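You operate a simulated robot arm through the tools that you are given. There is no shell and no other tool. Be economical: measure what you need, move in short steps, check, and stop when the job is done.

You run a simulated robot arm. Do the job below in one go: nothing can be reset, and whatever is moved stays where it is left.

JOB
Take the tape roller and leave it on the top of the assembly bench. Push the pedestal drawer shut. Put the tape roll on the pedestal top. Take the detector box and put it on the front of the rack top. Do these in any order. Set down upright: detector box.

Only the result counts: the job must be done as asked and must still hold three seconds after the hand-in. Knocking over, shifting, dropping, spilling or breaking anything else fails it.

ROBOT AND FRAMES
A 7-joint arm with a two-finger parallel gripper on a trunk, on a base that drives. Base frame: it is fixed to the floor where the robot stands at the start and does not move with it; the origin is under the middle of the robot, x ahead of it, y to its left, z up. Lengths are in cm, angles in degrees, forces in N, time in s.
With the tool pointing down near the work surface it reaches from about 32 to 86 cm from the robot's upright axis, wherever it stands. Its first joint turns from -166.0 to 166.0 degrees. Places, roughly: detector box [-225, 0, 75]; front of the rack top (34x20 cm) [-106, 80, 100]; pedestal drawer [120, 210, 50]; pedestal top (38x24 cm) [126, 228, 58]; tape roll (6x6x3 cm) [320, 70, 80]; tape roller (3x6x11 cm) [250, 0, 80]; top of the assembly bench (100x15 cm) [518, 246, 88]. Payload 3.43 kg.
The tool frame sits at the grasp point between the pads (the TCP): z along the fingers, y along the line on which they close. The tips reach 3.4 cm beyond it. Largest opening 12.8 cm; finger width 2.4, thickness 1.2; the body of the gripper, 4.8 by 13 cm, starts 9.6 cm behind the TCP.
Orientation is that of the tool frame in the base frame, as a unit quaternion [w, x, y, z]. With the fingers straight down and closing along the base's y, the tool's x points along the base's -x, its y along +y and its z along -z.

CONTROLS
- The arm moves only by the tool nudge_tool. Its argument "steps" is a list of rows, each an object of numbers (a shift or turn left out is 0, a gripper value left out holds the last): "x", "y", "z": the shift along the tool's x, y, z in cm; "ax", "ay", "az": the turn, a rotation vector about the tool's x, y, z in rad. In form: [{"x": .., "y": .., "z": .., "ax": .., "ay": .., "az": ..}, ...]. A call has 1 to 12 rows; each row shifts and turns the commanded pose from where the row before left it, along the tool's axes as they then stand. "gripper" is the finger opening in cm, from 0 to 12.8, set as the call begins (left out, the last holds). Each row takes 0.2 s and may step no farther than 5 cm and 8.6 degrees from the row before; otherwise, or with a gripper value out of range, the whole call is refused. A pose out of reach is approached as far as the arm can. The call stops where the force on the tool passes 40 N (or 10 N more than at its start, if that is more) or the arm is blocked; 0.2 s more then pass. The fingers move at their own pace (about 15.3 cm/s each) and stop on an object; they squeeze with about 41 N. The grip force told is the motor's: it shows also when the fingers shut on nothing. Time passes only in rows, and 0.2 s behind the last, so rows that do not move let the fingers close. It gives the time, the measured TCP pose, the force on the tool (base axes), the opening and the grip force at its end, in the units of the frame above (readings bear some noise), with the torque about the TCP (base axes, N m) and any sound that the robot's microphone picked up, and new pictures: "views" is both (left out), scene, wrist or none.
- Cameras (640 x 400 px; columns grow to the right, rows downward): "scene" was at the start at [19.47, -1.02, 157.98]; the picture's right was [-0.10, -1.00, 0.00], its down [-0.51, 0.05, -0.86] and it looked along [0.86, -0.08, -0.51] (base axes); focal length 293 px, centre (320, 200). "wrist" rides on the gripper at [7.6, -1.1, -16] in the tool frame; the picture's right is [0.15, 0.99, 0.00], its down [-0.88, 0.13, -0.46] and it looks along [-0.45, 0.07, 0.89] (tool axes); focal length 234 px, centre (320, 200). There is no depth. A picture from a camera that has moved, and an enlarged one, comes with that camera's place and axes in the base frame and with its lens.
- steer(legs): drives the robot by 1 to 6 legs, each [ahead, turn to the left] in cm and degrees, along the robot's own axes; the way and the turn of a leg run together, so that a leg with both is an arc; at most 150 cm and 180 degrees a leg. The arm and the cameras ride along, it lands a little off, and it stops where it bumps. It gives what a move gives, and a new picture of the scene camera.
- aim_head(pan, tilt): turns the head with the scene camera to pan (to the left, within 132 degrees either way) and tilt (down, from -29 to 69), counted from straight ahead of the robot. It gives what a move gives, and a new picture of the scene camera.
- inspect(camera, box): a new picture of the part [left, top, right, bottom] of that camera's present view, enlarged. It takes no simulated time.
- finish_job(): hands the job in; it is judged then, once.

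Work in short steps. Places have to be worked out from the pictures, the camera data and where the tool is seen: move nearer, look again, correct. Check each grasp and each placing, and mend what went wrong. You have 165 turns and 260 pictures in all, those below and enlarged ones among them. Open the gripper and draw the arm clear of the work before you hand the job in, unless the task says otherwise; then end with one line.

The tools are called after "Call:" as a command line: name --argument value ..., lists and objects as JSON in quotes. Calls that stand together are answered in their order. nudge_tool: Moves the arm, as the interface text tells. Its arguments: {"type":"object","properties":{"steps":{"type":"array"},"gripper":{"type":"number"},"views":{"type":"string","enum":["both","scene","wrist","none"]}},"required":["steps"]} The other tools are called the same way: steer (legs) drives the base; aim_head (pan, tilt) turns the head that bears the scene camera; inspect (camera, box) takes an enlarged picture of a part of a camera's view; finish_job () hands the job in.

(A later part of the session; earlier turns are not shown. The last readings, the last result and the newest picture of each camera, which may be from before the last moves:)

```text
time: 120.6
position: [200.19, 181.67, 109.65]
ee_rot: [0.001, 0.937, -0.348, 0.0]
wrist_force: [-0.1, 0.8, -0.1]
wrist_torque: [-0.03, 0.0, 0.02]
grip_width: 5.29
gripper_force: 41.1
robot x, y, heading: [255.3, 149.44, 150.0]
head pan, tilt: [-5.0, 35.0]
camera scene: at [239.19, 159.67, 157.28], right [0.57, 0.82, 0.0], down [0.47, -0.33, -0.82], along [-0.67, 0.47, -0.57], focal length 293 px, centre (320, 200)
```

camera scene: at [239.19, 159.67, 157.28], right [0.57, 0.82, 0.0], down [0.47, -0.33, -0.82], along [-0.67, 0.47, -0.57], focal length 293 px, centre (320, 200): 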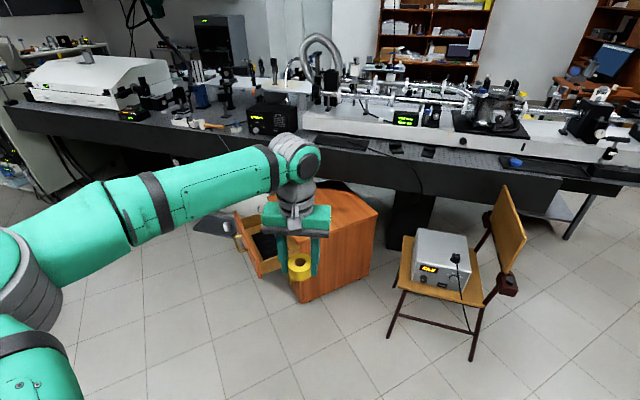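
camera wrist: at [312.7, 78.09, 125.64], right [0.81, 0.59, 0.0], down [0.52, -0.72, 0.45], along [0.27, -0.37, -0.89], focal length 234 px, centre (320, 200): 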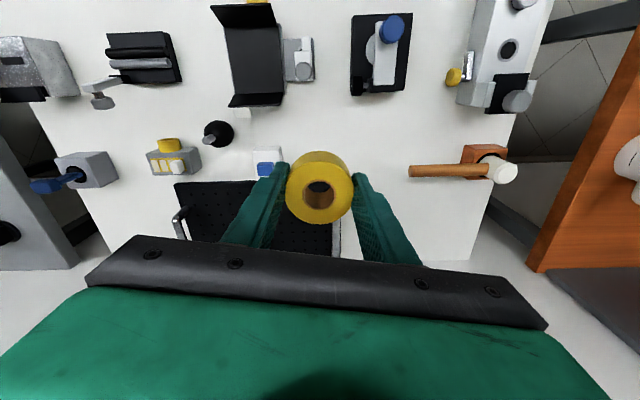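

The drawer opens towards roughly -y. I'll place the robot in front of it by turning to heading 0, backing up, then turning to face it, so the arm stays clear of the optical table.

Call:
steer --legs '[[0, -150], [-145, 0], [0, 72]]'

Call:
aim_head --pan 0 --tilt 55

```text
time: 138.4
position: [130.35, 212.66, 109.57]
ee_rot: [0.0, -0.503, 0.864, 0.0]
wrist_force: [0.8, 0.5, -0.7]
wrist_torque: [0.02, -0.01, -0.02]
grip_width: 5.27
gripper_force: 41.2
robot x, y, heading: [109.9, 152.04, 71.5]
head pan, tilt: [-5.0, 35.0]
camera scene: at [116.53, 170.01, 157.29], right [0.92, -0.4, 0.0], down [-0.23, -0.53, -0.82], along [0.33, 0.75, -0.57], focal length 293 px, centre (320, 200)
```

scene: 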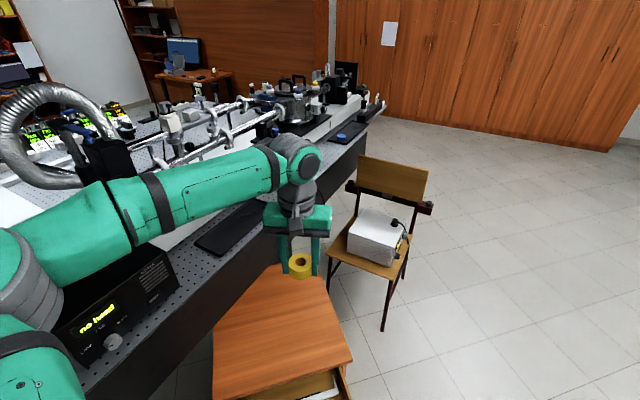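

```text
time: 139.3
position: [130.3, 212.72, 109.63]
ee_rot: [-0.001, -0.503, 0.864, 0.0]
wrist_force: [0.0, 0.7, -1.2]
wrist_torque: [0.02, -0.02, 0.0]
grip_width: 5.27
gripper_force: 41.3
robot x, y, heading: [109.72, 152.52, 71.5]
head pan, tilt: [0.0, 55.0]
camera scene: at [115.3, 168.78, 154.47], right [0.95, -0.32, 0.0], down [-0.26, -0.78, -0.57], along [0.18, 0.54, -0.82], focal length 293 px, centre (320, 200)
```

scene: 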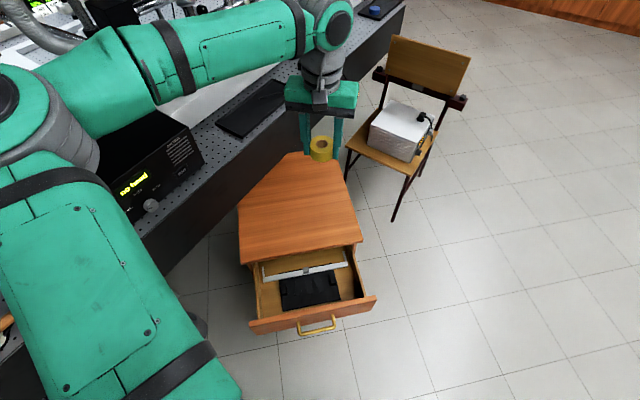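

Pedestal top centre is near (126, 228), with front edge around y≈212 and the drawer open about 19 cm. I'll move the roll over (126, 226) and lower part-way.

Call:
nudge_tool --steps '[{"x": -3.2, "y": 3.4}, {"x": -3.1, "y": 3.4}, {"x": -3.1, "y": 3.5}, {"z": 5}, {"z": 5}, {"z": 5}, {"z": 5}, {"z": 5}, {"z": 5}, {"z": 5}, {}]'

```text
time: 141.7
position: [126.19, 226.07, 74.5]
ee_rot: [0.001, -0.502, 0.865, -0.001]
wrist_force: [-0.3, -1.1, -0.1]
wrist_torque: [-0.02, 0.01, -0.02]
grip_width: 5.3
gripper_force: 41.2
robot x, y, heading: [109.31, 151.59, 71.2]
head pan, tilt: [0.0, 55.0]
camera scene: at [115.3, 168.78, 154.47], right [0.95, -0.32, 0.0], down [-0.26, -0.78, -0.57], along [0.18, 0.54, -0.82], focal length 293 px, centre (320, 200)
camera wrist: at [123.32, 218.66, 90.49], right [-0.93, 0.36, 0.0], down [0.32, 0.83, 0.46], along [0.17, 0.42, -0.89], focal length 234 px, centre (320, 200)
```

scene: 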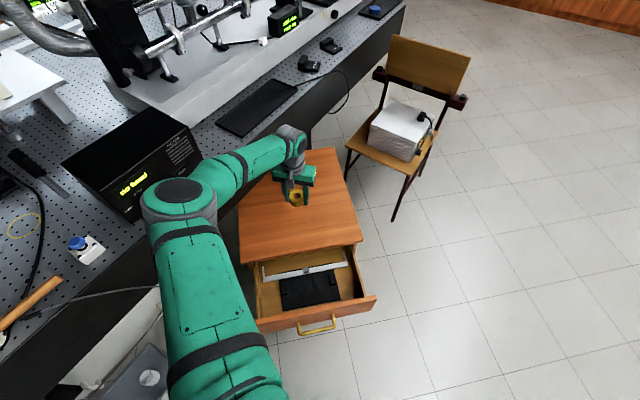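
wrist: 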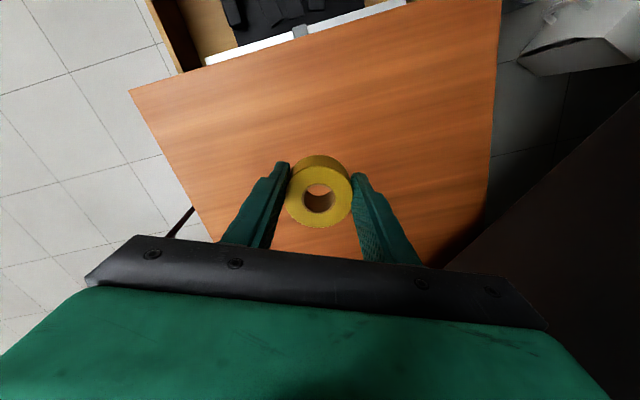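

Roll is above the top surface. I lower more, slowly toward contact.

Call:
nudge_tool --steps '[{"z": 4}, {"z": 4}, {"z": 3.5}, {"z": 0.7}]'

```text
time: 142.7
position: [126.09, 226.1, 62.23]
ee_rot: [0.0, -0.503, 0.864, 0.0]
wrist_force: [0.1, -0.6, 0.3]
wrist_torque: [-0.02, 0.02, 0.01]
grip_width: 5.3
gripper_force: 40.7
robot x, y, heading: [109.63, 152.28, 71.6]
head pan, tilt: [0.0, 55.0]
camera scene: at [115.3, 168.78, 154.47], right [0.95, -0.32, 0.0], down [-0.26, -0.78, -0.57], along [0.18, 0.54, -0.82], focal length 293 px, centre (320, 200)
camera wrist: at [123.19, 218.73, 78.32], right [-0.93, 0.36, 0.0], down [0.32, 0.83, 0.46], along [0.17, 0.42, -0.89], focal length 234 px, centre (320, 200)
```

scene: 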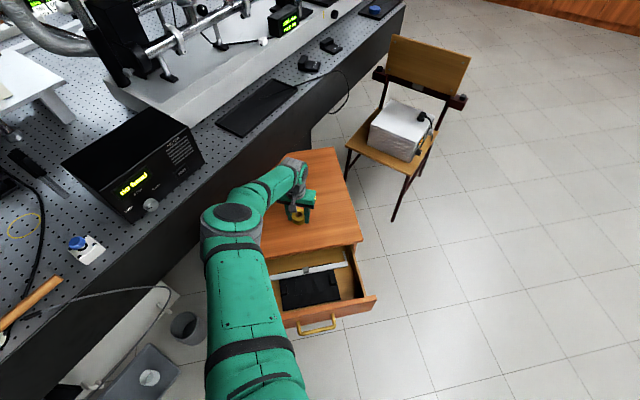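
wrist: 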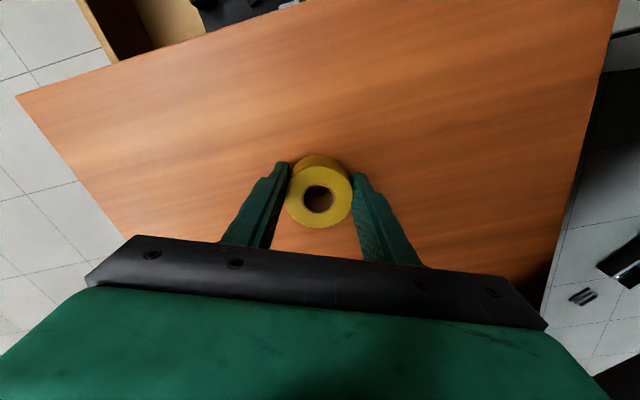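

Call:
nudge_tool --steps '[{"z": 0.3}, {"z": 0.3}]' --views "none"

```text
time: 143.3
position: [126.08, 226.0, 61.74]
ee_rot: [0.0, -0.501, 0.865, 0.0]
wrist_force: [-0.2, 0.5, -0.7]
wrist_torque: [0.03, -0.01, 0.01]
grip_width: 5.27
gripper_force: 40.7
robot x, y, heading: [109.59, 151.72, 71.4]
head pan, tilt: [0.0, 55.0]
```

No contact yet; continue in small steps.

Call:
nudge_tool --steps '[{"z": 0.25}, {"z": 0.25}, {}]' --views "none"

```text
time: 144.1
position: [126.11, 226.08, 61.62]
ee_rot: [0.001, -0.504, 0.864, 0.001]
wrist_force: [-1.3, -7.9, 39.0]
wrist_torque: [-0.03, -0.11, -0.02]
grip_width: 5.29
gripper_force: 40.9
robot x, y, heading: [109.71, 152.11, 71.6]
head pan, tilt: [0.0, 55.0]
```

Contact made. I ease up slightly, open, and rise.

Call:
nudge_tool --steps '[{"z": -0.3}]' --views "none"

Call:
nudge_tool --steps '[{}, {}]' --gripper 8 --views "none"

Call:
nudge_tool --steps '[{"z": -3}, {"z": -5}, {"z": -5}, {"z": -5}]'

```text
time: 144.5
position: [126.08, 225.89, 61.41]
ee_rot: [0.0, -0.503, 0.864, -0.001]
wrist_force: [0.3, 3.9, 8.3]
wrist_torque: [0.41, -0.1, 0.03]
grip_width: 5.26
gripper_force: 40.9
robot x, y, heading: [109.44, 152.29, 71.3]
head pan, tilt: [0.0, 55.0]
```

```text
time: 145.1
position: [126.16, 225.83, 61.6]
ee_rot: [-0.001, -0.502, 0.865, 0.0]
wrist_force: [0.5, 0.7, -0.2]
wrist_torque: [0.0, -0.02, -0.02]
grip_width: 7.98
gripper_force: 0.1
robot x, y, heading: [109.47, 152.3, 71.5]
head pan, tilt: [0.0, 55.0]
```

```text
time: 146.1
position: [126.11, 226.02, 79.56]
ee_rot: [-0.001, -0.502, 0.865, 0.0]
wrist_force: [0.6, -0.3, 0.2]
wrist_torque: [-0.01, -0.03, 0.01]
grip_width: 7.98
gripper_force: 0.1
robot x, y, heading: [109.62, 152.17, 71.2]
head pan, tilt: [0.0, 55.0]
camera scene: at [115.31, 168.79, 154.46], right [0.95, -0.32, 0.0], down [-0.26, -0.78, -0.57], along [0.18, 0.54, -0.82], focal length 293 px, centre (320, 200)
camera wrist: at [123.23, 218.72, 95.44], right [-0.93, 0.36, 0.0], down [0.32, 0.83, 0.45], along [0.17, 0.42, -0.89], focal length 234 px, centre (320, 200)
```

scene: 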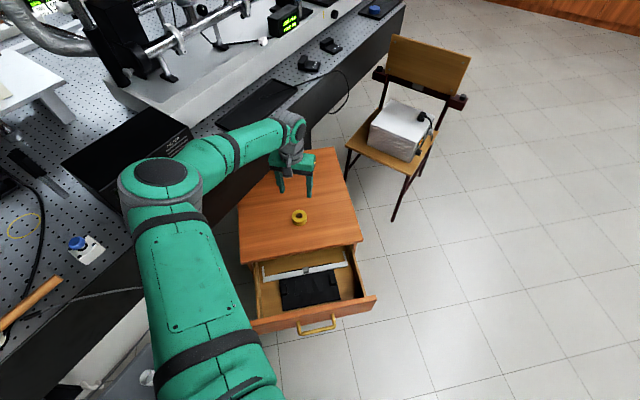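
wrist: 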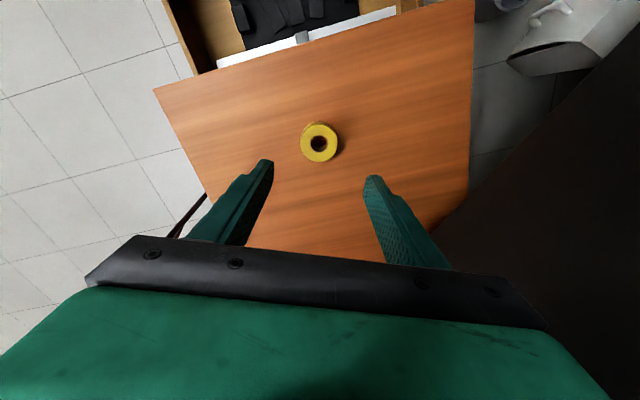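

Tape roll is placed on the pedestal. I lift, back up 18 cm, and look at the drawer front.

Call:
nudge_tool --steps '[{"z": -5}, {"az": -0.13}, {"az": -0.13}, {"az": -0.13}]' --gripper 0 --views "none"

Call:
steer --legs '[[-22, 0]]'

Call:
inspect --camera "scene" --box '[220, 120, 420, 245]'

```text
time: 147.1
position: [126.06, 225.95, 84.62]
ee_rot: [0.0, -0.662, 0.75, 0.0]
wrist_force: [0.2, 0.3, 0.6]
wrist_torque: [0.01, -0.01, 0.0]
grip_width: 0.01
gripper_force: 33.5
robot x, y, heading: [109.76, 152.36, 71.3]
head pan, tilt: [0.0, 55.0]
```

```text
time: 148.8
position: [118.99, 204.9, 84.57]
ee_rot: [0.001, -0.66, 0.751, -0.001]
wrist_force: [-0.1, 0.2, -0.2]
wrist_torque: [-0.01, 0.03, -0.04]
grip_width: 0.0
gripper_force: 33.0
robot x, y, heading: [102.91, 131.38, 71.3]
head pan, tilt: [0.0, 55.0]
camera scene: at [108.28, 147.84, 154.47], right [0.95, -0.32, 0.0], down [-0.26, -0.78, -0.57], along [0.18, 0.54, -0.82], focal length 293 px, centre (320, 200)
```

scene: 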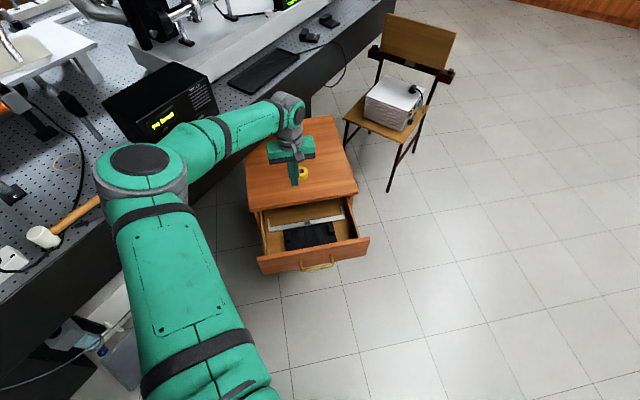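

```text
3.20 times, centred on (320, 182) of scene
camera zoom: at [108.28, 147.84, 154.47], right [0.95, -0.32, 0.0], down [-0.26, -0.78, -0.57], along [0.18, 0.54, -0.82], focal length 937 px, centre (320, 256)
```

zoom: 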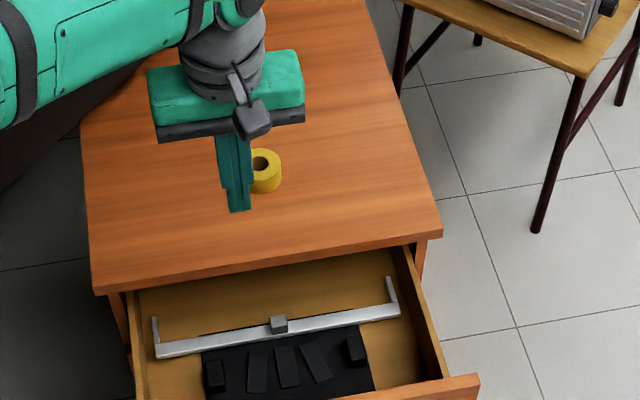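

Drawer front face is at about (121, 193.7), top edge z≈55, handle z≈47. I bring the closed fingers in front of it, above the handle, with tips to z≈50.5.

Call:
nudge_tool --steps '[{"x": 4.5, "y": -1}, {"x": 4.5, "y": -1}, {"x": 4.5, "y": -1}, {"x": 4, "y": -0.8}, {"z": 5}, {"z": 5}, {"z": 5}, {"z": 5}, {"z": 5}, {"z": 5}, {"z": 0.5}]'

```text
time: 151.2
position: [120.63, 187.07, 54.15]
ee_rot: [0.0, -0.66, 0.751, 0.0]
wrist_force: [-0.3, -0.5, -0.9]
wrist_torque: [-0.02, 0.0, 0.0]
grip_width: 0.01
gripper_force: 32.3
robot x, y, heading: [102.4, 131.27, 71.3]
head pan, tilt: [0.0, 55.0]
camera scene: at [108.29, 147.84, 154.47], right [0.95, -0.32, 0.0], down [-0.26, -0.78, -0.57], along [0.18, 0.54, -0.82], focal length 293 px, centre (320, 200)
camera wrist: at [120.65, 179.34, 70.12], right [-1.0, -0.02, 0.0], down [-0.02, 0.89, 0.46], along [-0.01, 0.46, -0.89], focal length 234 px, centre (320, 200)
```

scene: 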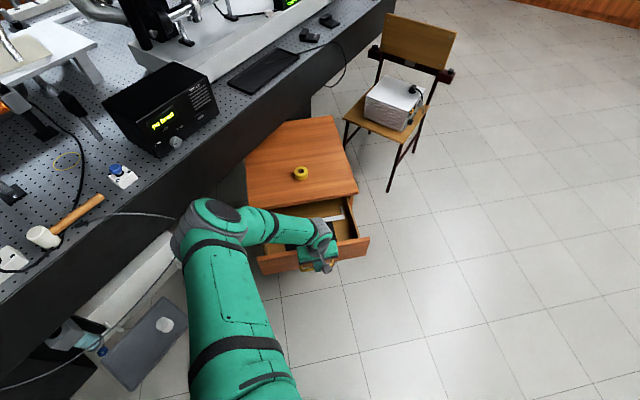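
wrist: 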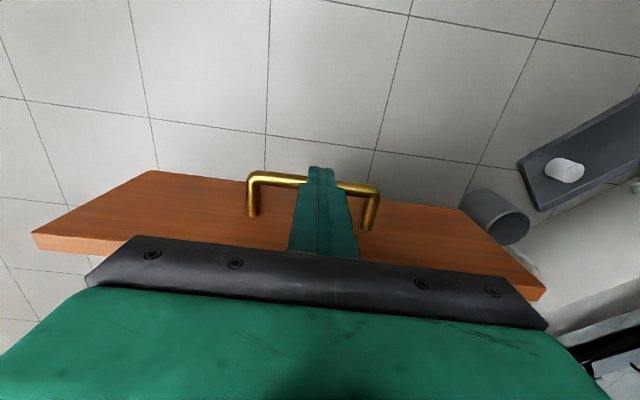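

Fingers are over the handle in front of the panel. I push forward in steps.

Call:
nudge_tool --steps '[{"x": -2}, {"x": -2}, {"x": -1.5}, {"x": -1.5}, {"x": -1.5}, {"x": -1.5}, {"x": -1.5}]'

```text
time: 152.8
position: [122.1, 198.47, 54.11]
ee_rot: [0.0, -0.66, 0.751, 0.0]
wrist_force: [0.0, -1.2, 0.5]
wrist_torque: [0.01, 0.03, 0.0]
grip_width: 0.0
gripper_force: 33.3
robot x, y, heading: [102.49, 130.64, 71.3]
head pan, tilt: [0.0, 55.0]
camera scene: at [108.29, 147.84, 154.47], right [0.95, -0.32, 0.0], down [-0.26, -0.78, -0.57], along [0.18, 0.54, -0.82], focal length 293 px, centre (320, 200)
camera wrist: at [122.17, 190.75, 70.08], right [-1.0, -0.02, 0.0], down [-0.02, 0.89, 0.45], along [-0.01, 0.45, -0.89], focal length 234 px, centre (320, 200)
```

scene: 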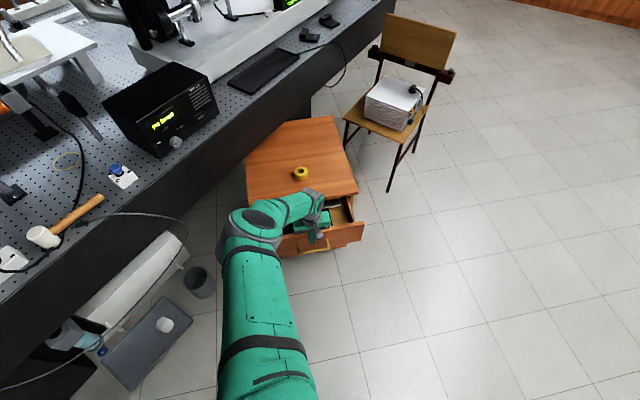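
wrist: 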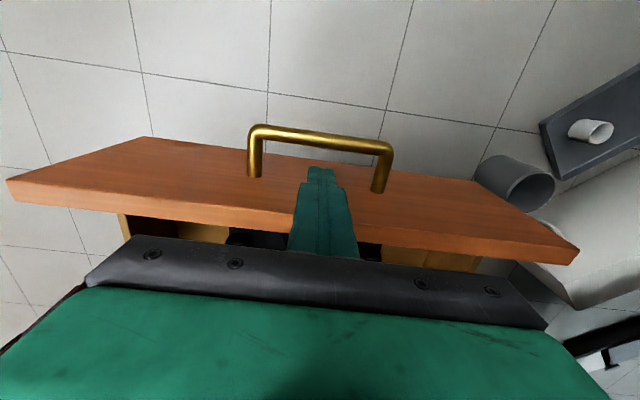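

Drawer is sliding easily and the pedestal has not moved. I keep pushing.

Call:
nudge_tool --steps '[{"x": -1.5}, {"x": -1.5}, {"x": -1.5}, {"x": -1.5}, {"x": -1.5}, {"x": -1}, {"x": -1}]'

```text
time: 154.4
position: [122.63, 203.84, 54.57]
ee_rot: [-0.001, -0.659, 0.752, 0.0]
wrist_force: [-0.7, -0.2, -0.5]
wrist_torque: [-0.02, 0.02, -0.01]
grip_width: 0.0
gripper_force: 33.1
out of reach, approached as far as the arm can: row 4, 5, 6, 7
robot x, y, heading: [102.81, 131.3, 71.3]
head pan, tilt: [0.0, 55.0]
camera scene: at [108.3, 147.87, 154.47], right [0.95, -0.32, 0.0], down [-0.26, -0.78, -0.57], along [0.18, 0.54, -0.82], focal length 293 px, centre (320, 200)
camera wrist: at [122.66, 196.09, 70.66], right [-1.0, -0.02, 0.0], down [-0.02, 0.89, 0.45], along [-0.01, 0.45, -0.89], focal length 234 px, centre (320, 200)
```

scene: 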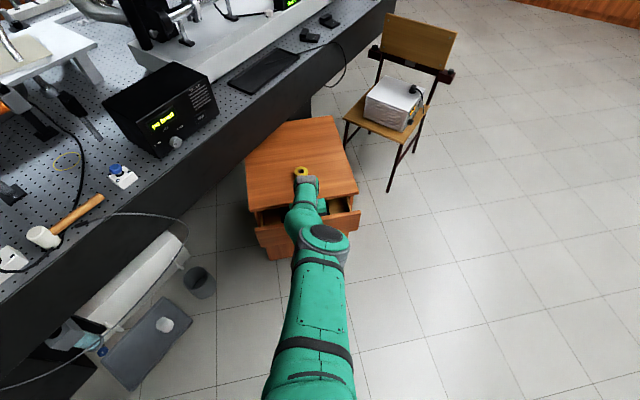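
wrist: 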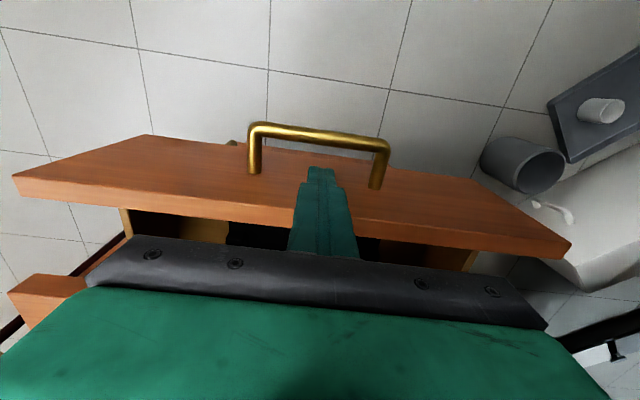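

Reach limit hit before the drawer is shut. I retract the tool, drive the base 12 cm closer, and push again.

Call:
nudge_tool --steps '[{"x": 5}, {"x": 5}, {"x": 5}]' --views "none"

```text
time: 155.2
position: [122.57, 203.79, 54.68]
ee_rot: [0.0, -0.661, 0.751, -0.001]
wrist_force: [-0.1, -0.5, -0.6]
wrist_torque: [0.0, 0.0, -0.02]
grip_width: 0.0
gripper_force: 33.2
out of reach, approached as far as the arm can: row 1, 2, 3
robot x, y, heading: [102.89, 131.32, 71.1]
head pan, tilt: [0.0, 55.0]
```

The arm seems stuck at a joint limit. I try raising the tool.

Call:
nudge_tool --steps '[{"z": -3}, {"z": -3}, {"z": -3}]' --views "scene"

```text
time: 156.0
position: [122.77, 203.88, 54.62]
ee_rot: [0.0, -0.66, 0.751, 0.0]
wrist_force: [-0.5, 0.2, 0.6]
wrist_torque: [0.0, 0.01, -0.01]
grip_width: 0.0
gripper_force: 33.0
out of reach, approached as far as the arm can: row 1, 2, 3
robot x, y, heading: [102.72, 131.18, 71.0]
head pan, tilt: [0.0, 55.0]
camera scene: at [108.3, 147.85, 154.47], right [0.95, -0.32, 0.0], down [-0.26, -0.78, -0.57], along [0.18, 0.54, -0.82], focal length 293 px, centre (320, 200)
```

scene: 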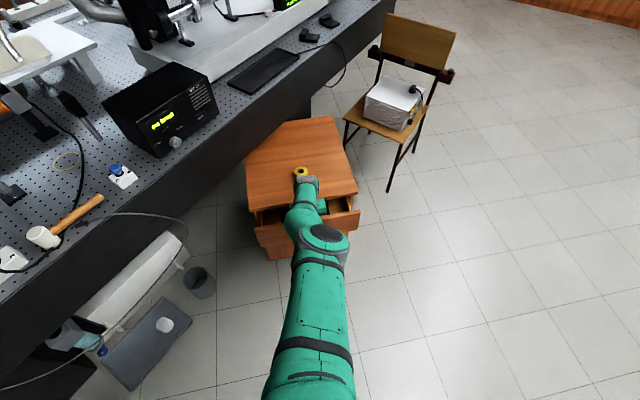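

I try turning the tool back toward its earlier yaw to free the joints.

Call:
nudge_tool --steps '[{"az": 0.13}, {"az": 0.13}, {"az": 0.13}]' --views "none"

```text
time: 156.8
position: [122.63, 203.55, 54.84]
ee_rot: [0.001, -0.557, 0.83, 0.0]
wrist_force: [0.2, 0.1, 0.0]
wrist_torque: [0.0, 0.02, -0.03]
grip_width: 0.0
gripper_force: 32.8
out of reach, approached as far as the arm can: row 2, 3
robot x, y, heading: [102.55, 131.37, 71.3]
head pan, tilt: [0.0, 55.0]
```

Turning worked partly; I try small retreat steps.

Call:
nudge_tool --steps '[{"x": 0.5}, {"x": 0.5}, {"x": 1}, {"x": 1}]' --views "none"

```text
time: 157.8
position: [121.49, 200.85, 54.84]
ee_rot: [0.0, -0.558, 0.83, 0.001]
wrist_force: [-0.1, 0.5, -0.2]
wrist_torque: [0.02, -0.02, -0.05]
grip_width: 0.01
gripper_force: 33.4
robot x, y, heading: [103.17, 131.54, 71.6]
head pan, tilt: [0.0, 55.0]
```

Free again. I retreat a little more.

Call:
nudge_tool --steps '[{"x": 1}, {"x": 1}, {"x": 1}, {"x": 1.5}, {"x": 1.5}, {"x": 1.5}, {"x": 1.5}]' --views "scene"

```text
time: 159.4
position: [118.01, 192.51, 54.65]
ee_rot: [0.0, -0.556, 0.831, 0.001]
wrist_force: [-1.1, 0.5, 0.3]
wrist_torque: [-0.01, -0.03, 0.02]
grip_width: 0.0
gripper_force: 33.4
robot x, y, heading: [102.59, 131.01, 71.4]
head pan, tilt: [0.0, 55.0]
camera scene: at [108.3, 147.84, 154.47], right [0.95, -0.32, 0.0], down [-0.26, -0.78, -0.57], along [0.18, 0.54, -0.82], focal length 293 px, centre (320, 200)
```

scene: 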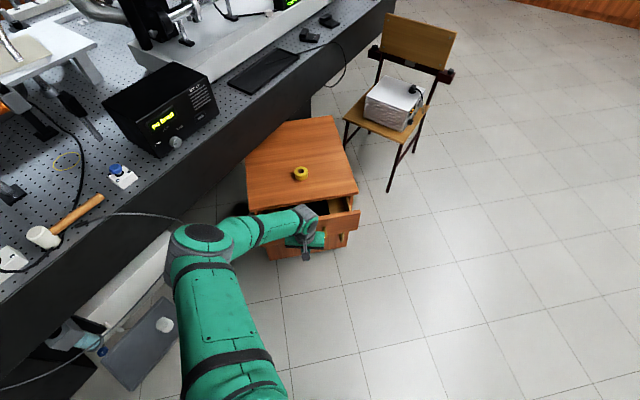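

Now retreat a bit more, then drive 14 cm forward.

Call:
nudge_tool --steps '[{"x": 1.5}, {"x": 1.5}, {"x": 1.5, "y": -1.5}]' --views "none"

Call:
steer --legs '[[14, 0]]'

```text
time: 160.2
position: [117.75, 187.82, 54.65]
ee_rot: [0.001, -0.558, 0.83, 0.001]
wrist_force: [1.0, 0.9, 0.5]
wrist_torque: [-0.01, 0.04, -0.05]
grip_width: 0.04
gripper_force: 33.1
robot x, y, heading: [102.83, 131.3, 71.2]
head pan, tilt: [0.0, 55.0]
```

```text
time: 161.5
position: [122.06, 200.95, 54.72]
ee_rot: [0.001, -0.558, 0.83, 0.001]
wrist_force: [-0.4, 0.0, 0.3]
wrist_torque: [-0.03, -0.02, 0.01]
grip_width: 0.0
gripper_force: 33.3
robot x, y, heading: [106.55, 144.19, 71.3]
head pan, tilt: [0.0, 55.0]
camera scene: at [112.74, 160.99, 154.47], right [0.95, -0.32, 0.0], down [-0.26, -0.78, -0.57], along [0.18, 0.54, -0.82], focal length 293 px, centre (320, 200)
```

scene: 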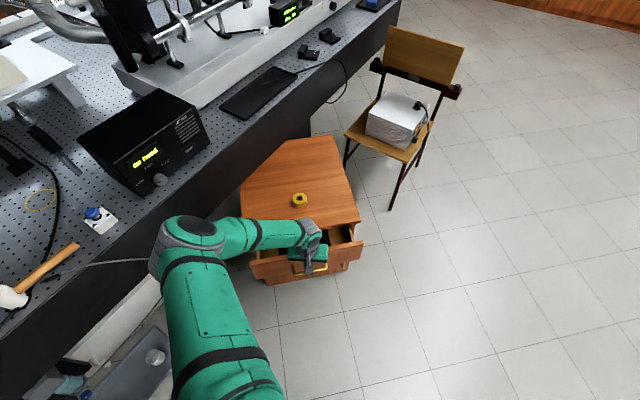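

I push along the drawer's axis in small steps.

Call:
nudge_tool --steps '[{"x": -1.16, "y": 0.32}, {"x": -1.16, "y": 0.32}, {"x": -1.16, "y": 0.32}, {"x": -1.16, "y": 0.32}, {"x": -1.16, "y": 0.32}, {"x": -1.16, "y": 0.32}, {"x": -0.96, "y": 0.27}]'

```text
time: 163.1
position: [123.1, 209.15, 54.79]
ee_rot: [0.001, -0.558, 0.83, 0.001]
wrist_force: [0.6, -1.6, -0.9]
wrist_torque: [-0.04, -0.01, -0.01]
grip_width: 0.01
gripper_force: 33.0
robot x, y, heading: [106.78, 144.73, 71.2]
head pan, tilt: [0.0, 55.0]
camera scene: at [112.74, 160.98, 154.47], right [0.95, -0.32, 0.0], down [-0.26, -0.78, -0.57], along [0.18, 0.54, -0.82], focal length 293 px, centre (320, 200)
camera wrist: at [121.15, 201.54, 70.76], right [-0.97, 0.24, 0.0], down [0.21, 0.86, 0.46], along [0.11, 0.44, -0.89], focal length 234 px, centre (320, 200)
```

scene: 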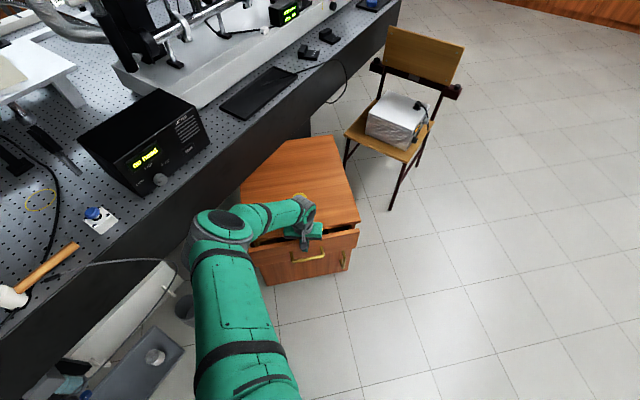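
wrist: 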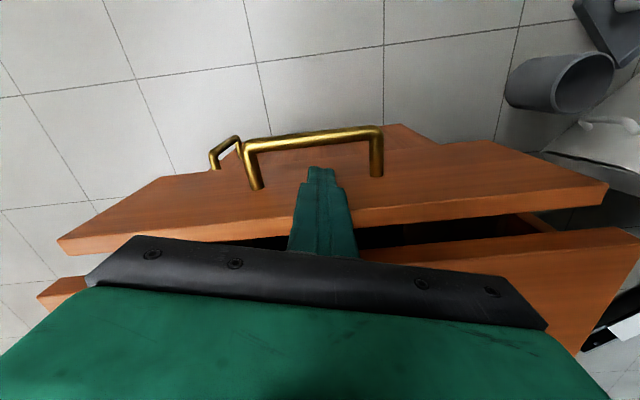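

Small gap remains. I continue in smaller steps.

Call:
nudge_tool --steps '[{"x": -0.77, "y": 0.21}, {"x": -0.77, "y": 0.21}, {"x": -0.77, "y": 0.21}]' --views "wrist"

```text
time: 163.9
position: [123.37, 211.51, 54.7]
ee_rot: [-0.001, -0.558, 0.83, 0.001]
wrist_force: [-0.8, -1.6, -1.2]
wrist_torque: [-0.08, 0.05, 0.01]
grip_width: 0.0
gripper_force: 33.0
robot x, y, heading: [107.14, 144.37, 71.3]
head pan, tilt: [0.0, 55.0]
camera wrist: at [121.43, 203.87, 70.73], right [-0.97, 0.24, 0.0], down [0.21, 0.86, 0.46], along [0.11, 0.44, -0.89], focal length 234 px, centre (320, 200)
```

wrist: 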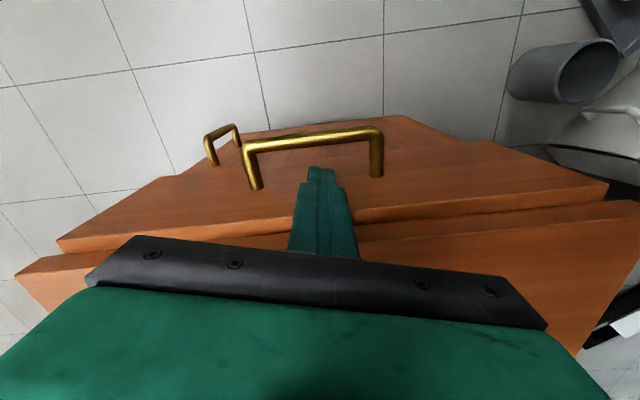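

Call:
nudge_tool --steps '[{"x": -0.5, "y": 0.14}, {"x": -0.5, "y": 0.14}]' --views "wrist"

```text
time: 164.5
position: [123.44, 212.17, 54.67]
ee_rot: [-0.001, -0.558, 0.83, -0.001]
wrist_force: [-10.0, -29.0, 14.5]
wrist_torque: [0.96, -0.08, 0.45]
grip_width: 0.0
gripper_force: 33.0
robot x, y, heading: [107.47, 144.46, 71.1]
head pan, tilt: [0.0, 55.0]
camera wrist: at [121.56, 204.68, 70.7], right [-0.97, 0.24, 0.0], down [0.21, 0.87, 0.45], along [0.11, 0.44, -0.89], focal length 234 px, centre (320, 200)
```

wrist: 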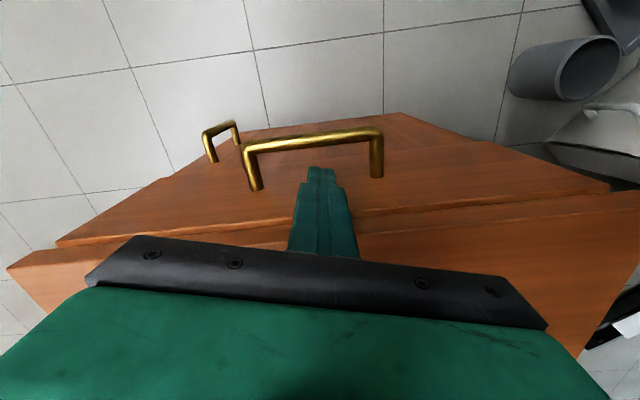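

Firm resistance now (30 N): either closed or fingers on the top slab. I retreat and look.

Call:
nudge_tool --steps '[{"x": 1}, {"x": 1.5}, {"x": 2}, {"x": 2}, {"x": 3}, {"x": 3}]' --views "wrist"

Call:
inspect --camera "scene" --box '[220, 170, 380, 290]'

```text
time: 165.9
position: [118.74, 200.84, 54.69]
ee_rot: [0.001, -0.558, 0.83, 0.0]
wrist_force: [-0.8, -0.3, -0.3]
wrist_torque: [0.01, -0.01, -0.02]
grip_width: 0.0
gripper_force: 32.9
robot x, y, heading: [107.31, 144.13, 71.0]
head pan, tilt: [0.0, 55.0]
camera wrist: at [116.91, 193.31, 70.7], right [-0.97, 0.24, 0.0], down [0.21, 0.86, 0.46], along [0.11, 0.44, -0.89], focal length 234 px, centre (320, 200)
```

wrist: 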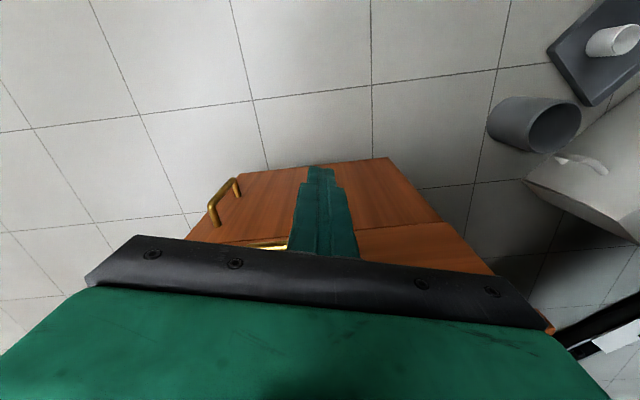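

```text
3.33 times, centred on (300, 230) of scene
camera zoom: at [112.75, 160.99, 154.47], right [0.95, -0.32, 0.0], down [-0.26, -0.78, -0.57], along [0.18, 0.54, -0.82], focal length 976 px, centre (387, 100)
```

zoom: 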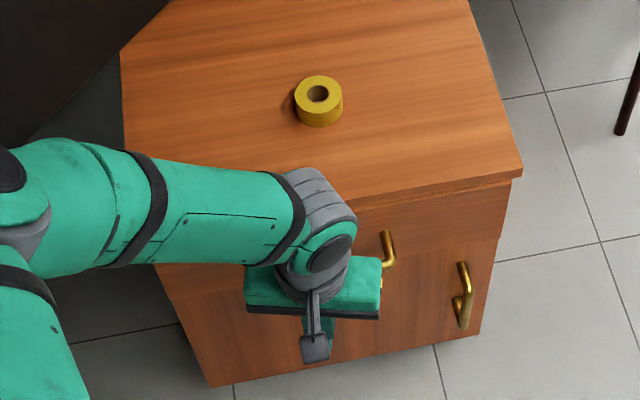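

I raise the arm clear and back up to verify the drawer closely.

Call:
nudge_tool --steps '[{"x": 2}, {"z": -5}, {"z": -5}, {"z": -5}, {"z": -5}, {"z": -5}, {"z": -5}, {"z": -5}, {"z": -5}, {"z": -5}, {"z": -5}]' --views "none"

Call:
steer --legs '[[-30, 0]]'

Call:
inspect --camera "scene" --box '[230, 110, 390, 210]'

```text
time: 168.3
position: [118.26, 199.0, 104.86]
ee_rot: [0.0, -0.558, 0.83, 0.0]
wrist_force: [0.0, 0.4, 1.1]
wrist_torque: [0.02, 0.0, -0.01]
grip_width: 0.0
gripper_force: 32.9
robot x, y, heading: [107.05, 144.23, 71.2]
head pan, tilt: [0.0, 55.0]
```

```text
time: 170.3
position: [108.5, 170.42, 104.76]
ee_rot: [0.001, -0.557, 0.83, 0.001]
wrist_force: [-0.4, -0.1, -1.0]
wrist_torque: [0.03, -0.01, 0.04]
grip_width: 0.02
gripper_force: 33.2
robot x, y, heading: [97.54, 116.03, 71.1]
head pan, tilt: [0.0, 55.0]
camera scene: at [103.03, 132.41, 154.47], right [0.95, -0.32, 0.0], down [-0.26, -0.78, -0.57], along [0.18, 0.54, -0.82], focal length 293 px, centre (320, 200)
```

scene: 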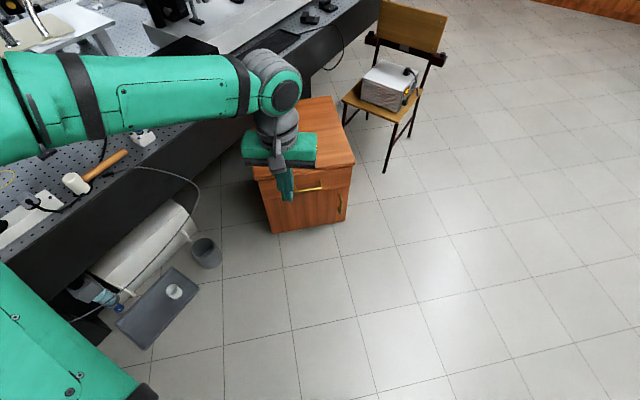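

```text
4.00 times, centred on (310, 160) of scene
camera zoom: at [103.03, 132.41, 154.47], right [0.95, -0.32, 0.0], down [-0.26, -0.78, -0.57], along [0.18, 0.54, -0.82], focal length 1171 px, centre (360, 360)
```

zoom: 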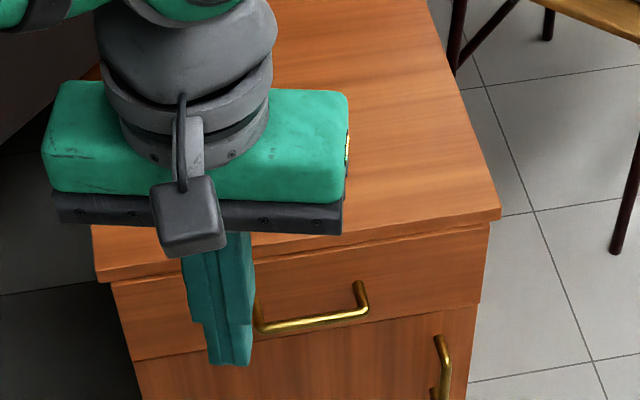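

The panel may still be slightly proud or only level with the slab, since upright fingers could have been stopped by the slab. I return and push again with the fingers tilted so the tips lead below the slab.

Call:
steer --legs '[[30, 0]]'

Call:
nudge_tool --steps '[{"z": 5, "y": -0.5}, {"z": 5}, {"z": 5}, {"z": 5}, {"z": 5}, {"z": 5}, {"z": 5}, {"z": 5}, {"z": 5}, {"z": 5}, {"z": 2.2}, {"y": -3}]' --views "none"

Call:
nudge_tool --steps '[{"ay": -0.1}, {"ay": -0.1}, {"ay": -0.1}]'

```text
time: 172.4
position: [117.97, 198.76, 104.7]
ee_rot: [0.0, -0.557, 0.83, 0.001]
wrist_force: [0.0, -0.4, -0.5]
wrist_torque: [0.01, 0.01, 0.01]
grip_width: 0.02
gripper_force: 33.4
robot x, y, heading: [106.77, 143.61, 71.3]
head pan, tilt: [0.0, 55.0]
camera scene: at [112.67, 160.65, 154.47], right [0.95, -0.32, 0.0], down [-0.26, -0.78, -0.57], along [0.19, 0.54, -0.82], focal length 293 px, centre (320, 200)
```

scene: 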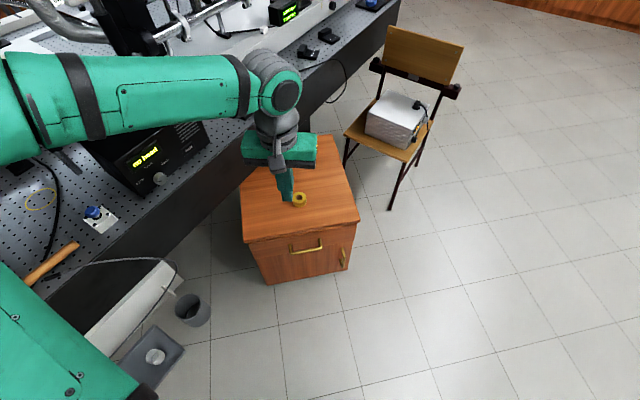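

```text
refused: row 1 steps farther than a row can; nothing moved
```

```text
time: 173.2
position: [117.98, 198.67, 104.74]
ee_rot: [0.125, -0.551, 0.821, 0.084]
wrist_force: [-0.5, 0.0, -0.3]
wrist_torque: [0.0, 0.06, -0.03]
grip_width: 0.0
gripper_force: 33.1
robot x, y, heading: [107.11, 144.02, 71.2]
head pan, tilt: [0.0, 55.0]
camera scene: at [112.68, 160.66, 154.47], right [0.95, -0.32, 0.0], down [-0.26, -0.78, -0.57], along [0.19, 0.54, -0.82], focal length 293 px, centre (320, 200)
camera wrist: at [114.49, 187.01, 117.8], right [-0.97, 0.24, -0.04], down [0.15, 0.7, 0.7], along [0.2, 0.67, -0.72], focal length 234 px, centre (320, 200)
```

scene: 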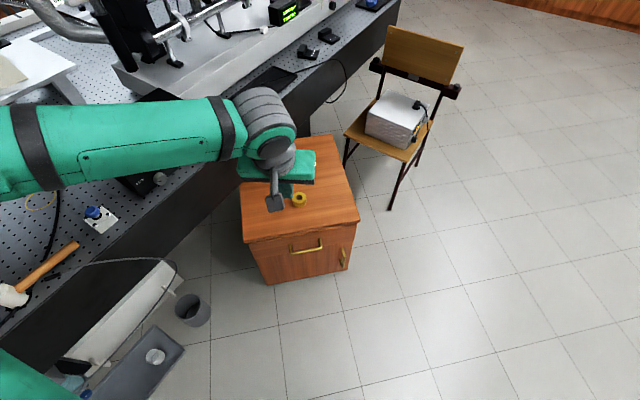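
wrist: 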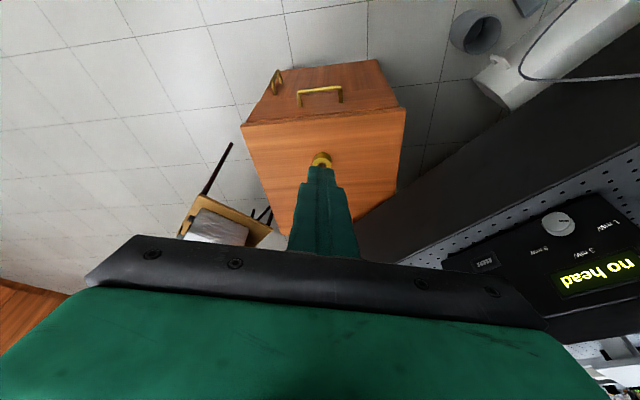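

Tilt worked at height. First an enlarged look at the now unobstructed drawer front.

Call:
inspect --camera "scene" --box '[230, 200, 370, 290]'

```text
4.44 times, centred on (300, 245) of scene
camera zoom: at [112.68, 160.66, 154.47], right [0.95, -0.32, 0.0], down [-0.26, -0.78, -0.57], along [0.19, 0.54, -0.82], focal length 1301 px, centre (409, 0)
```

zoom: 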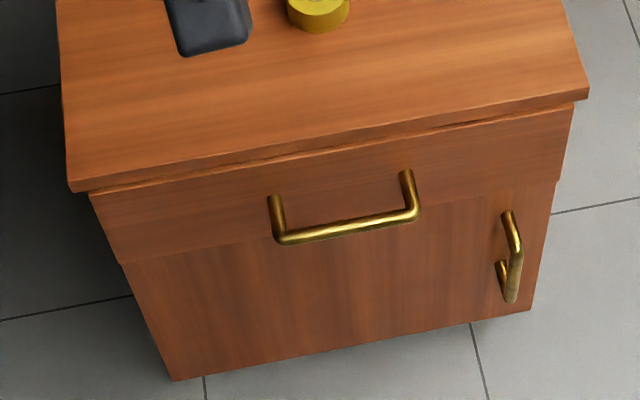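

There's a thin strip suggesting the panel is at or just beyond the slab. To be certain I lower the tilted fingers and push once more.

Call:
nudge_tool --steps '[{"z": 4.53, "x": 1.41}, {"z": 4.53, "x": 1.41}, {"z": 4.53, "x": 1.41}, {"z": 4.53, "x": 1.41}, {"z": 4.53, "x": 1.41}, {"z": 4.53, "x": 1.41}, {"z": 4.53, "x": 1.41}, {"z": 4.53, "x": 1.41}, {"z": 4.53, "x": 1.41}, {"z": 4.53, "x": 1.41}, {"z": 4.53, "x": 1.41}]' --views "wrist"

```text
time: 175.6
position: [118.08, 198.69, 52.58]
ee_rot: [0.125, -0.551, 0.821, 0.084]
wrist_force: [-0.2, 0.0, 0.5]
wrist_torque: [0.03, -0.01, 0.01]
grip_width: 0.0
gripper_force: 32.9
robot x, y, heading: [107.04, 144.13, 71.2]
head pan, tilt: [0.0, 55.0]
camera wrist: at [114.52, 187.08, 65.58], right [-0.97, 0.25, -0.04], down [0.15, 0.7, 0.7], along [0.2, 0.67, -0.72], focal length 234 px, centre (320, 200)
```

wrist: 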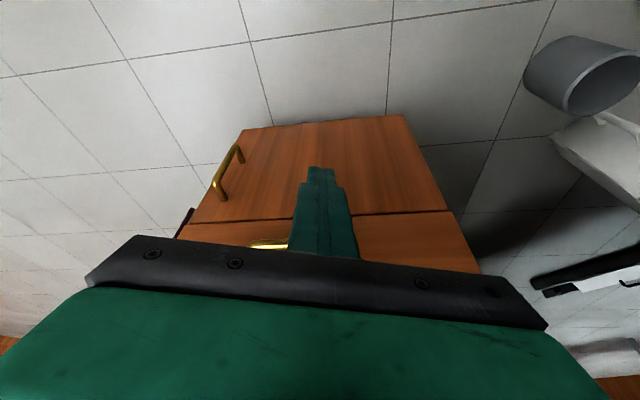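

Position closer first, tips just above the handle.

Call:
nudge_tool --steps '[{"z": -0.95, "x": -0.3}, {"x": -2.1, "z": 0.65, "y": 0.1}, {"x": -2.1, "z": 0.65, "y": 0.1}, {"x": -2.1, "z": 0.65, "y": 0.1}, {"x": -2.1, "z": 0.65, "y": 0.1}]' --views "wrist"

Call:
nudge_tool --steps '[{"x": -0.74, "z": 0.23, "y": 0.21}, {"x": -0.74, "z": 0.23, "y": 0.21}, {"x": -0.74, "z": 0.23, "y": 0.21}, {"x": -0.74, "z": 0.23, "y": 0.21}, {"x": -0.5, "z": 0.15, "y": 0.14}, {"x": -0.5, "z": 0.15, "y": 0.14}, {"x": -0.5, "z": 0.15, "y": 0.14}]' --views "wrist"

```text
time: 176.8
position: [121.0, 206.98, 53.65]
ee_rot: [0.124, -0.552, 0.82, 0.084]
wrist_force: [-0.4, 0.2, 0.5]
wrist_torque: [-0.03, 0.0, -0.06]
grip_width: 0.0
gripper_force: 33.4
robot x, y, heading: [107.15, 143.9, 71.1]
head pan, tilt: [0.0, 55.0]
camera wrist: at [117.39, 195.34, 66.65], right [-0.97, 0.24, -0.04], down [0.15, 0.7, 0.7], along [0.2, 0.67, -0.72], focal length 234 px, centre (320, 200)
```

wrist: 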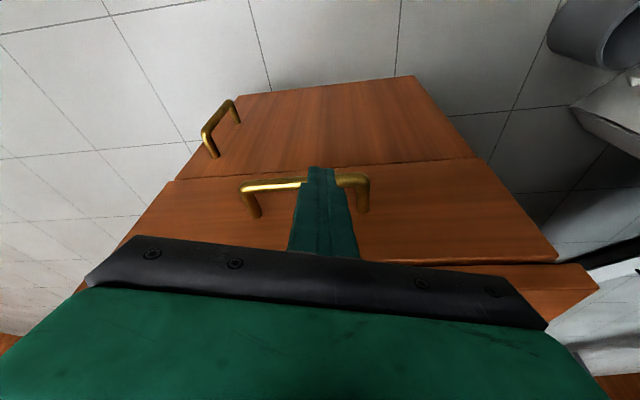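

```text
time: 178.4
position: [121.64, 211.82, 53.65]
ee_rot: [0.124, -0.551, 0.821, 0.085]
wrist_force: [-1.2, -1.9, 1.3]
wrist_torque: [-0.04, 0.02, 0.0]
grip_width: 0.0
gripper_force: 33.0
robot x, y, heading: [107.09, 144.02, 71.4]
head pan, tilt: [0.0, 55.0]
camera wrist: at [118.04, 200.08, 66.61], right [-0.97, 0.24, -0.04], down [0.15, 0.7, 0.7], along [0.2, 0.67, -0.72], focal length 234 px, centre (320, 200)
```

wrist: 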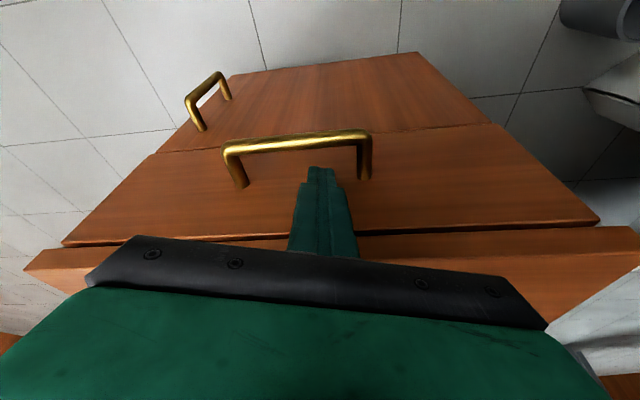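

Light contact; panel may be moving. I continue small pushes until it stops.

Call:
nudge_tool --steps '[{"x": -0.4, "z": 0.12, "y": 0.11}, {"x": -0.4, "z": 0.12, "y": 0.11}, {"x": -0.4, "z": 0.12, "y": 0.11}, {"x": -0.4, "z": 0.12, "y": 0.11}, {"x": -0.4, "z": 0.12, "y": 0.11}, {"x": -0.4, "z": 0.12, "y": 0.11}]' --views "wrist"

```text
time: 178.9
position: [121.76, 211.96, 53.28]
ee_rot: [0.122, -0.551, 0.821, 0.081]
wrist_force: [-0.1, -3.7, 0.1]
wrist_torque: [-0.08, 0.0, -0.01]
grip_width: 0.0
gripper_force: 33.2
robot x, y, heading: [107.12, 143.54, 71.1]
head pan, tilt: [0.0, 55.0]
stopped in row 2: the force on the tool passed its limit at 49 N (the readings are from after the stop); the commanded pose is now the measured one
camera wrist: at [118.14, 200.46, 66.55], right [-0.97, 0.24, -0.04], down [0.15, 0.71, 0.69], along [0.2, 0.66, -0.72], focal length 234 px, centre (320, 200)
```

wrist: 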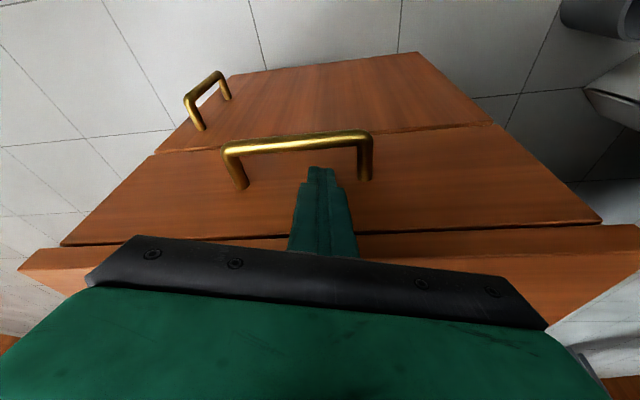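

Hard stop reached: the drawer is shut against its stop. I retract and raise, undoing the tilt.

Call:
nudge_tool --steps '[{"x": 2, "z": -0.6}, {"x": 3, "z": -0.9}, {"x": 4, "z": -1.2}, {"ay": 0.1}, {"ay": 0.1}, {"ay": 0.1}, {"z": -5}, {"z": -5}, {"z": -5}, {"z": -5}, {"z": -5}, {"z": -5}]' --views "none"

Call:
nudge_tool --steps '[{"z": -5}, {"z": -5}, {"z": -5}, {"z": -5}, {"x": 4}, {"x": 4}, {"x": 4}]' --views "scene"

```text
time: 181.6
position: [118.09, 203.56, 83.43]
ee_rot: [-0.003, -0.558, 0.83, -0.001]
wrist_force: [-0.2, 0.6, -0.5]
wrist_torque: [0.0, -0.01, -0.02]
grip_width: 0.0
gripper_force: 33.0
robot x, y, heading: [106.6, 144.14, 71.2]
head pan, tilt: [0.0, 55.0]
```

```text
time: 183.2
position: [113.53, 192.53, 103.45]
ee_rot: [-0.001, -0.558, 0.83, -0.001]
wrist_force: [0.2, -0.7, -0.1]
wrist_torque: [-0.03, 0.0, -0.01]
grip_width: 0.01
gripper_force: 33.0
robot x, y, heading: [107.14, 144.15, 71.4]
head pan, tilt: [0.0, 55.0]
camera scene: at [112.68, 160.65, 154.46], right [0.95, -0.32, 0.0], down [-0.26, -0.78, -0.57], along [0.19, 0.54, -0.82], focal length 293 px, centre (320, 200)
```

scene: 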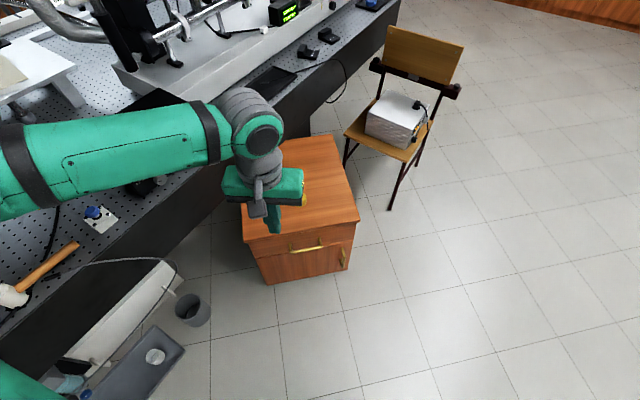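

Drawer is shut and the roll is in place. Now I head for the detector box: back away and drive toward (-20, 0), then look west.

Call:
steer --legs '[[-45, 0], [0, 150], [148, 0]]'

Call:
aim_head --pan -42 --tilt 25

```text
time: 199.8
position: [-50.13, -32.87, 103.34]
ee_rot: [0.0, 0.949, 0.316, 0.002]
wrist_force: [-0.7, 0.0, 0.3]
wrist_torque: [0.01, 0.0, 0.03]
grip_width: 0.01
gripper_force: 33.2
robot x, y, heading: [-19.44, 5.3, -139.7]
head pan, tilt: [0.0, 55.0]
camera scene: at [-33.09, -6.32, 154.47], right [-0.65, 0.76, 0.0], down [0.62, 0.53, -0.57], along [-0.44, -0.37, -0.82], focal length 293 px, centre (320, 200)
```

scene: 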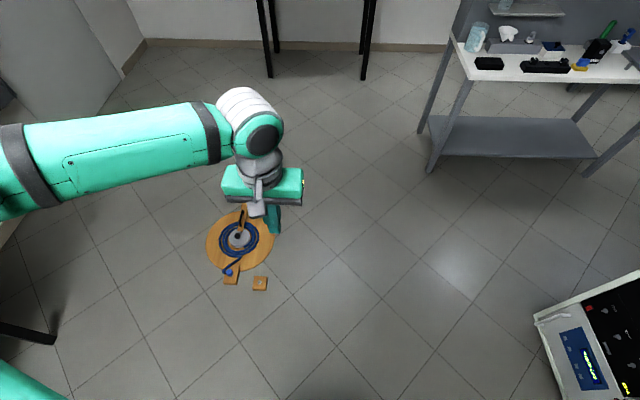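

```text
time: 200.9
position: [-50.23, -33.02, 103.42]
ee_rot: [-0.001, 0.949, 0.317, 0.001]
wrist_force: [-0.5, 0.6, -0.1]
wrist_torque: [0.01, 0.01, -0.01]
grip_width: 0.04
gripper_force: 32.6
robot x, y, heading: [-19.78, 5.38, -139.7]
head pan, tilt: [-42.0, 25.0]
camera scene: at [-36.79, -1.39, 158.86], right [0.03, 1.0, 0.0], down [0.42, -0.01, -0.91], along [-0.91, 0.03, -0.42], focal length 293 px, centre (320, 200)
```

scene: 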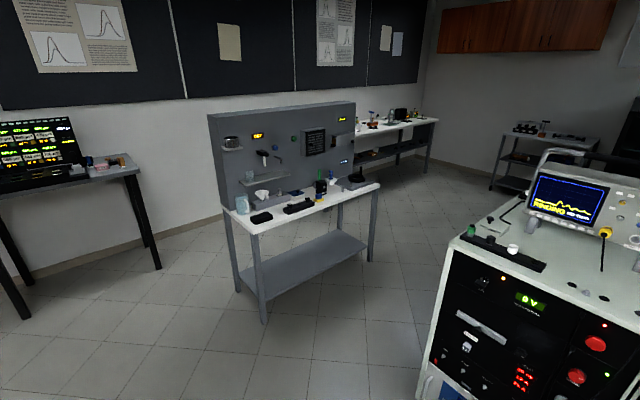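

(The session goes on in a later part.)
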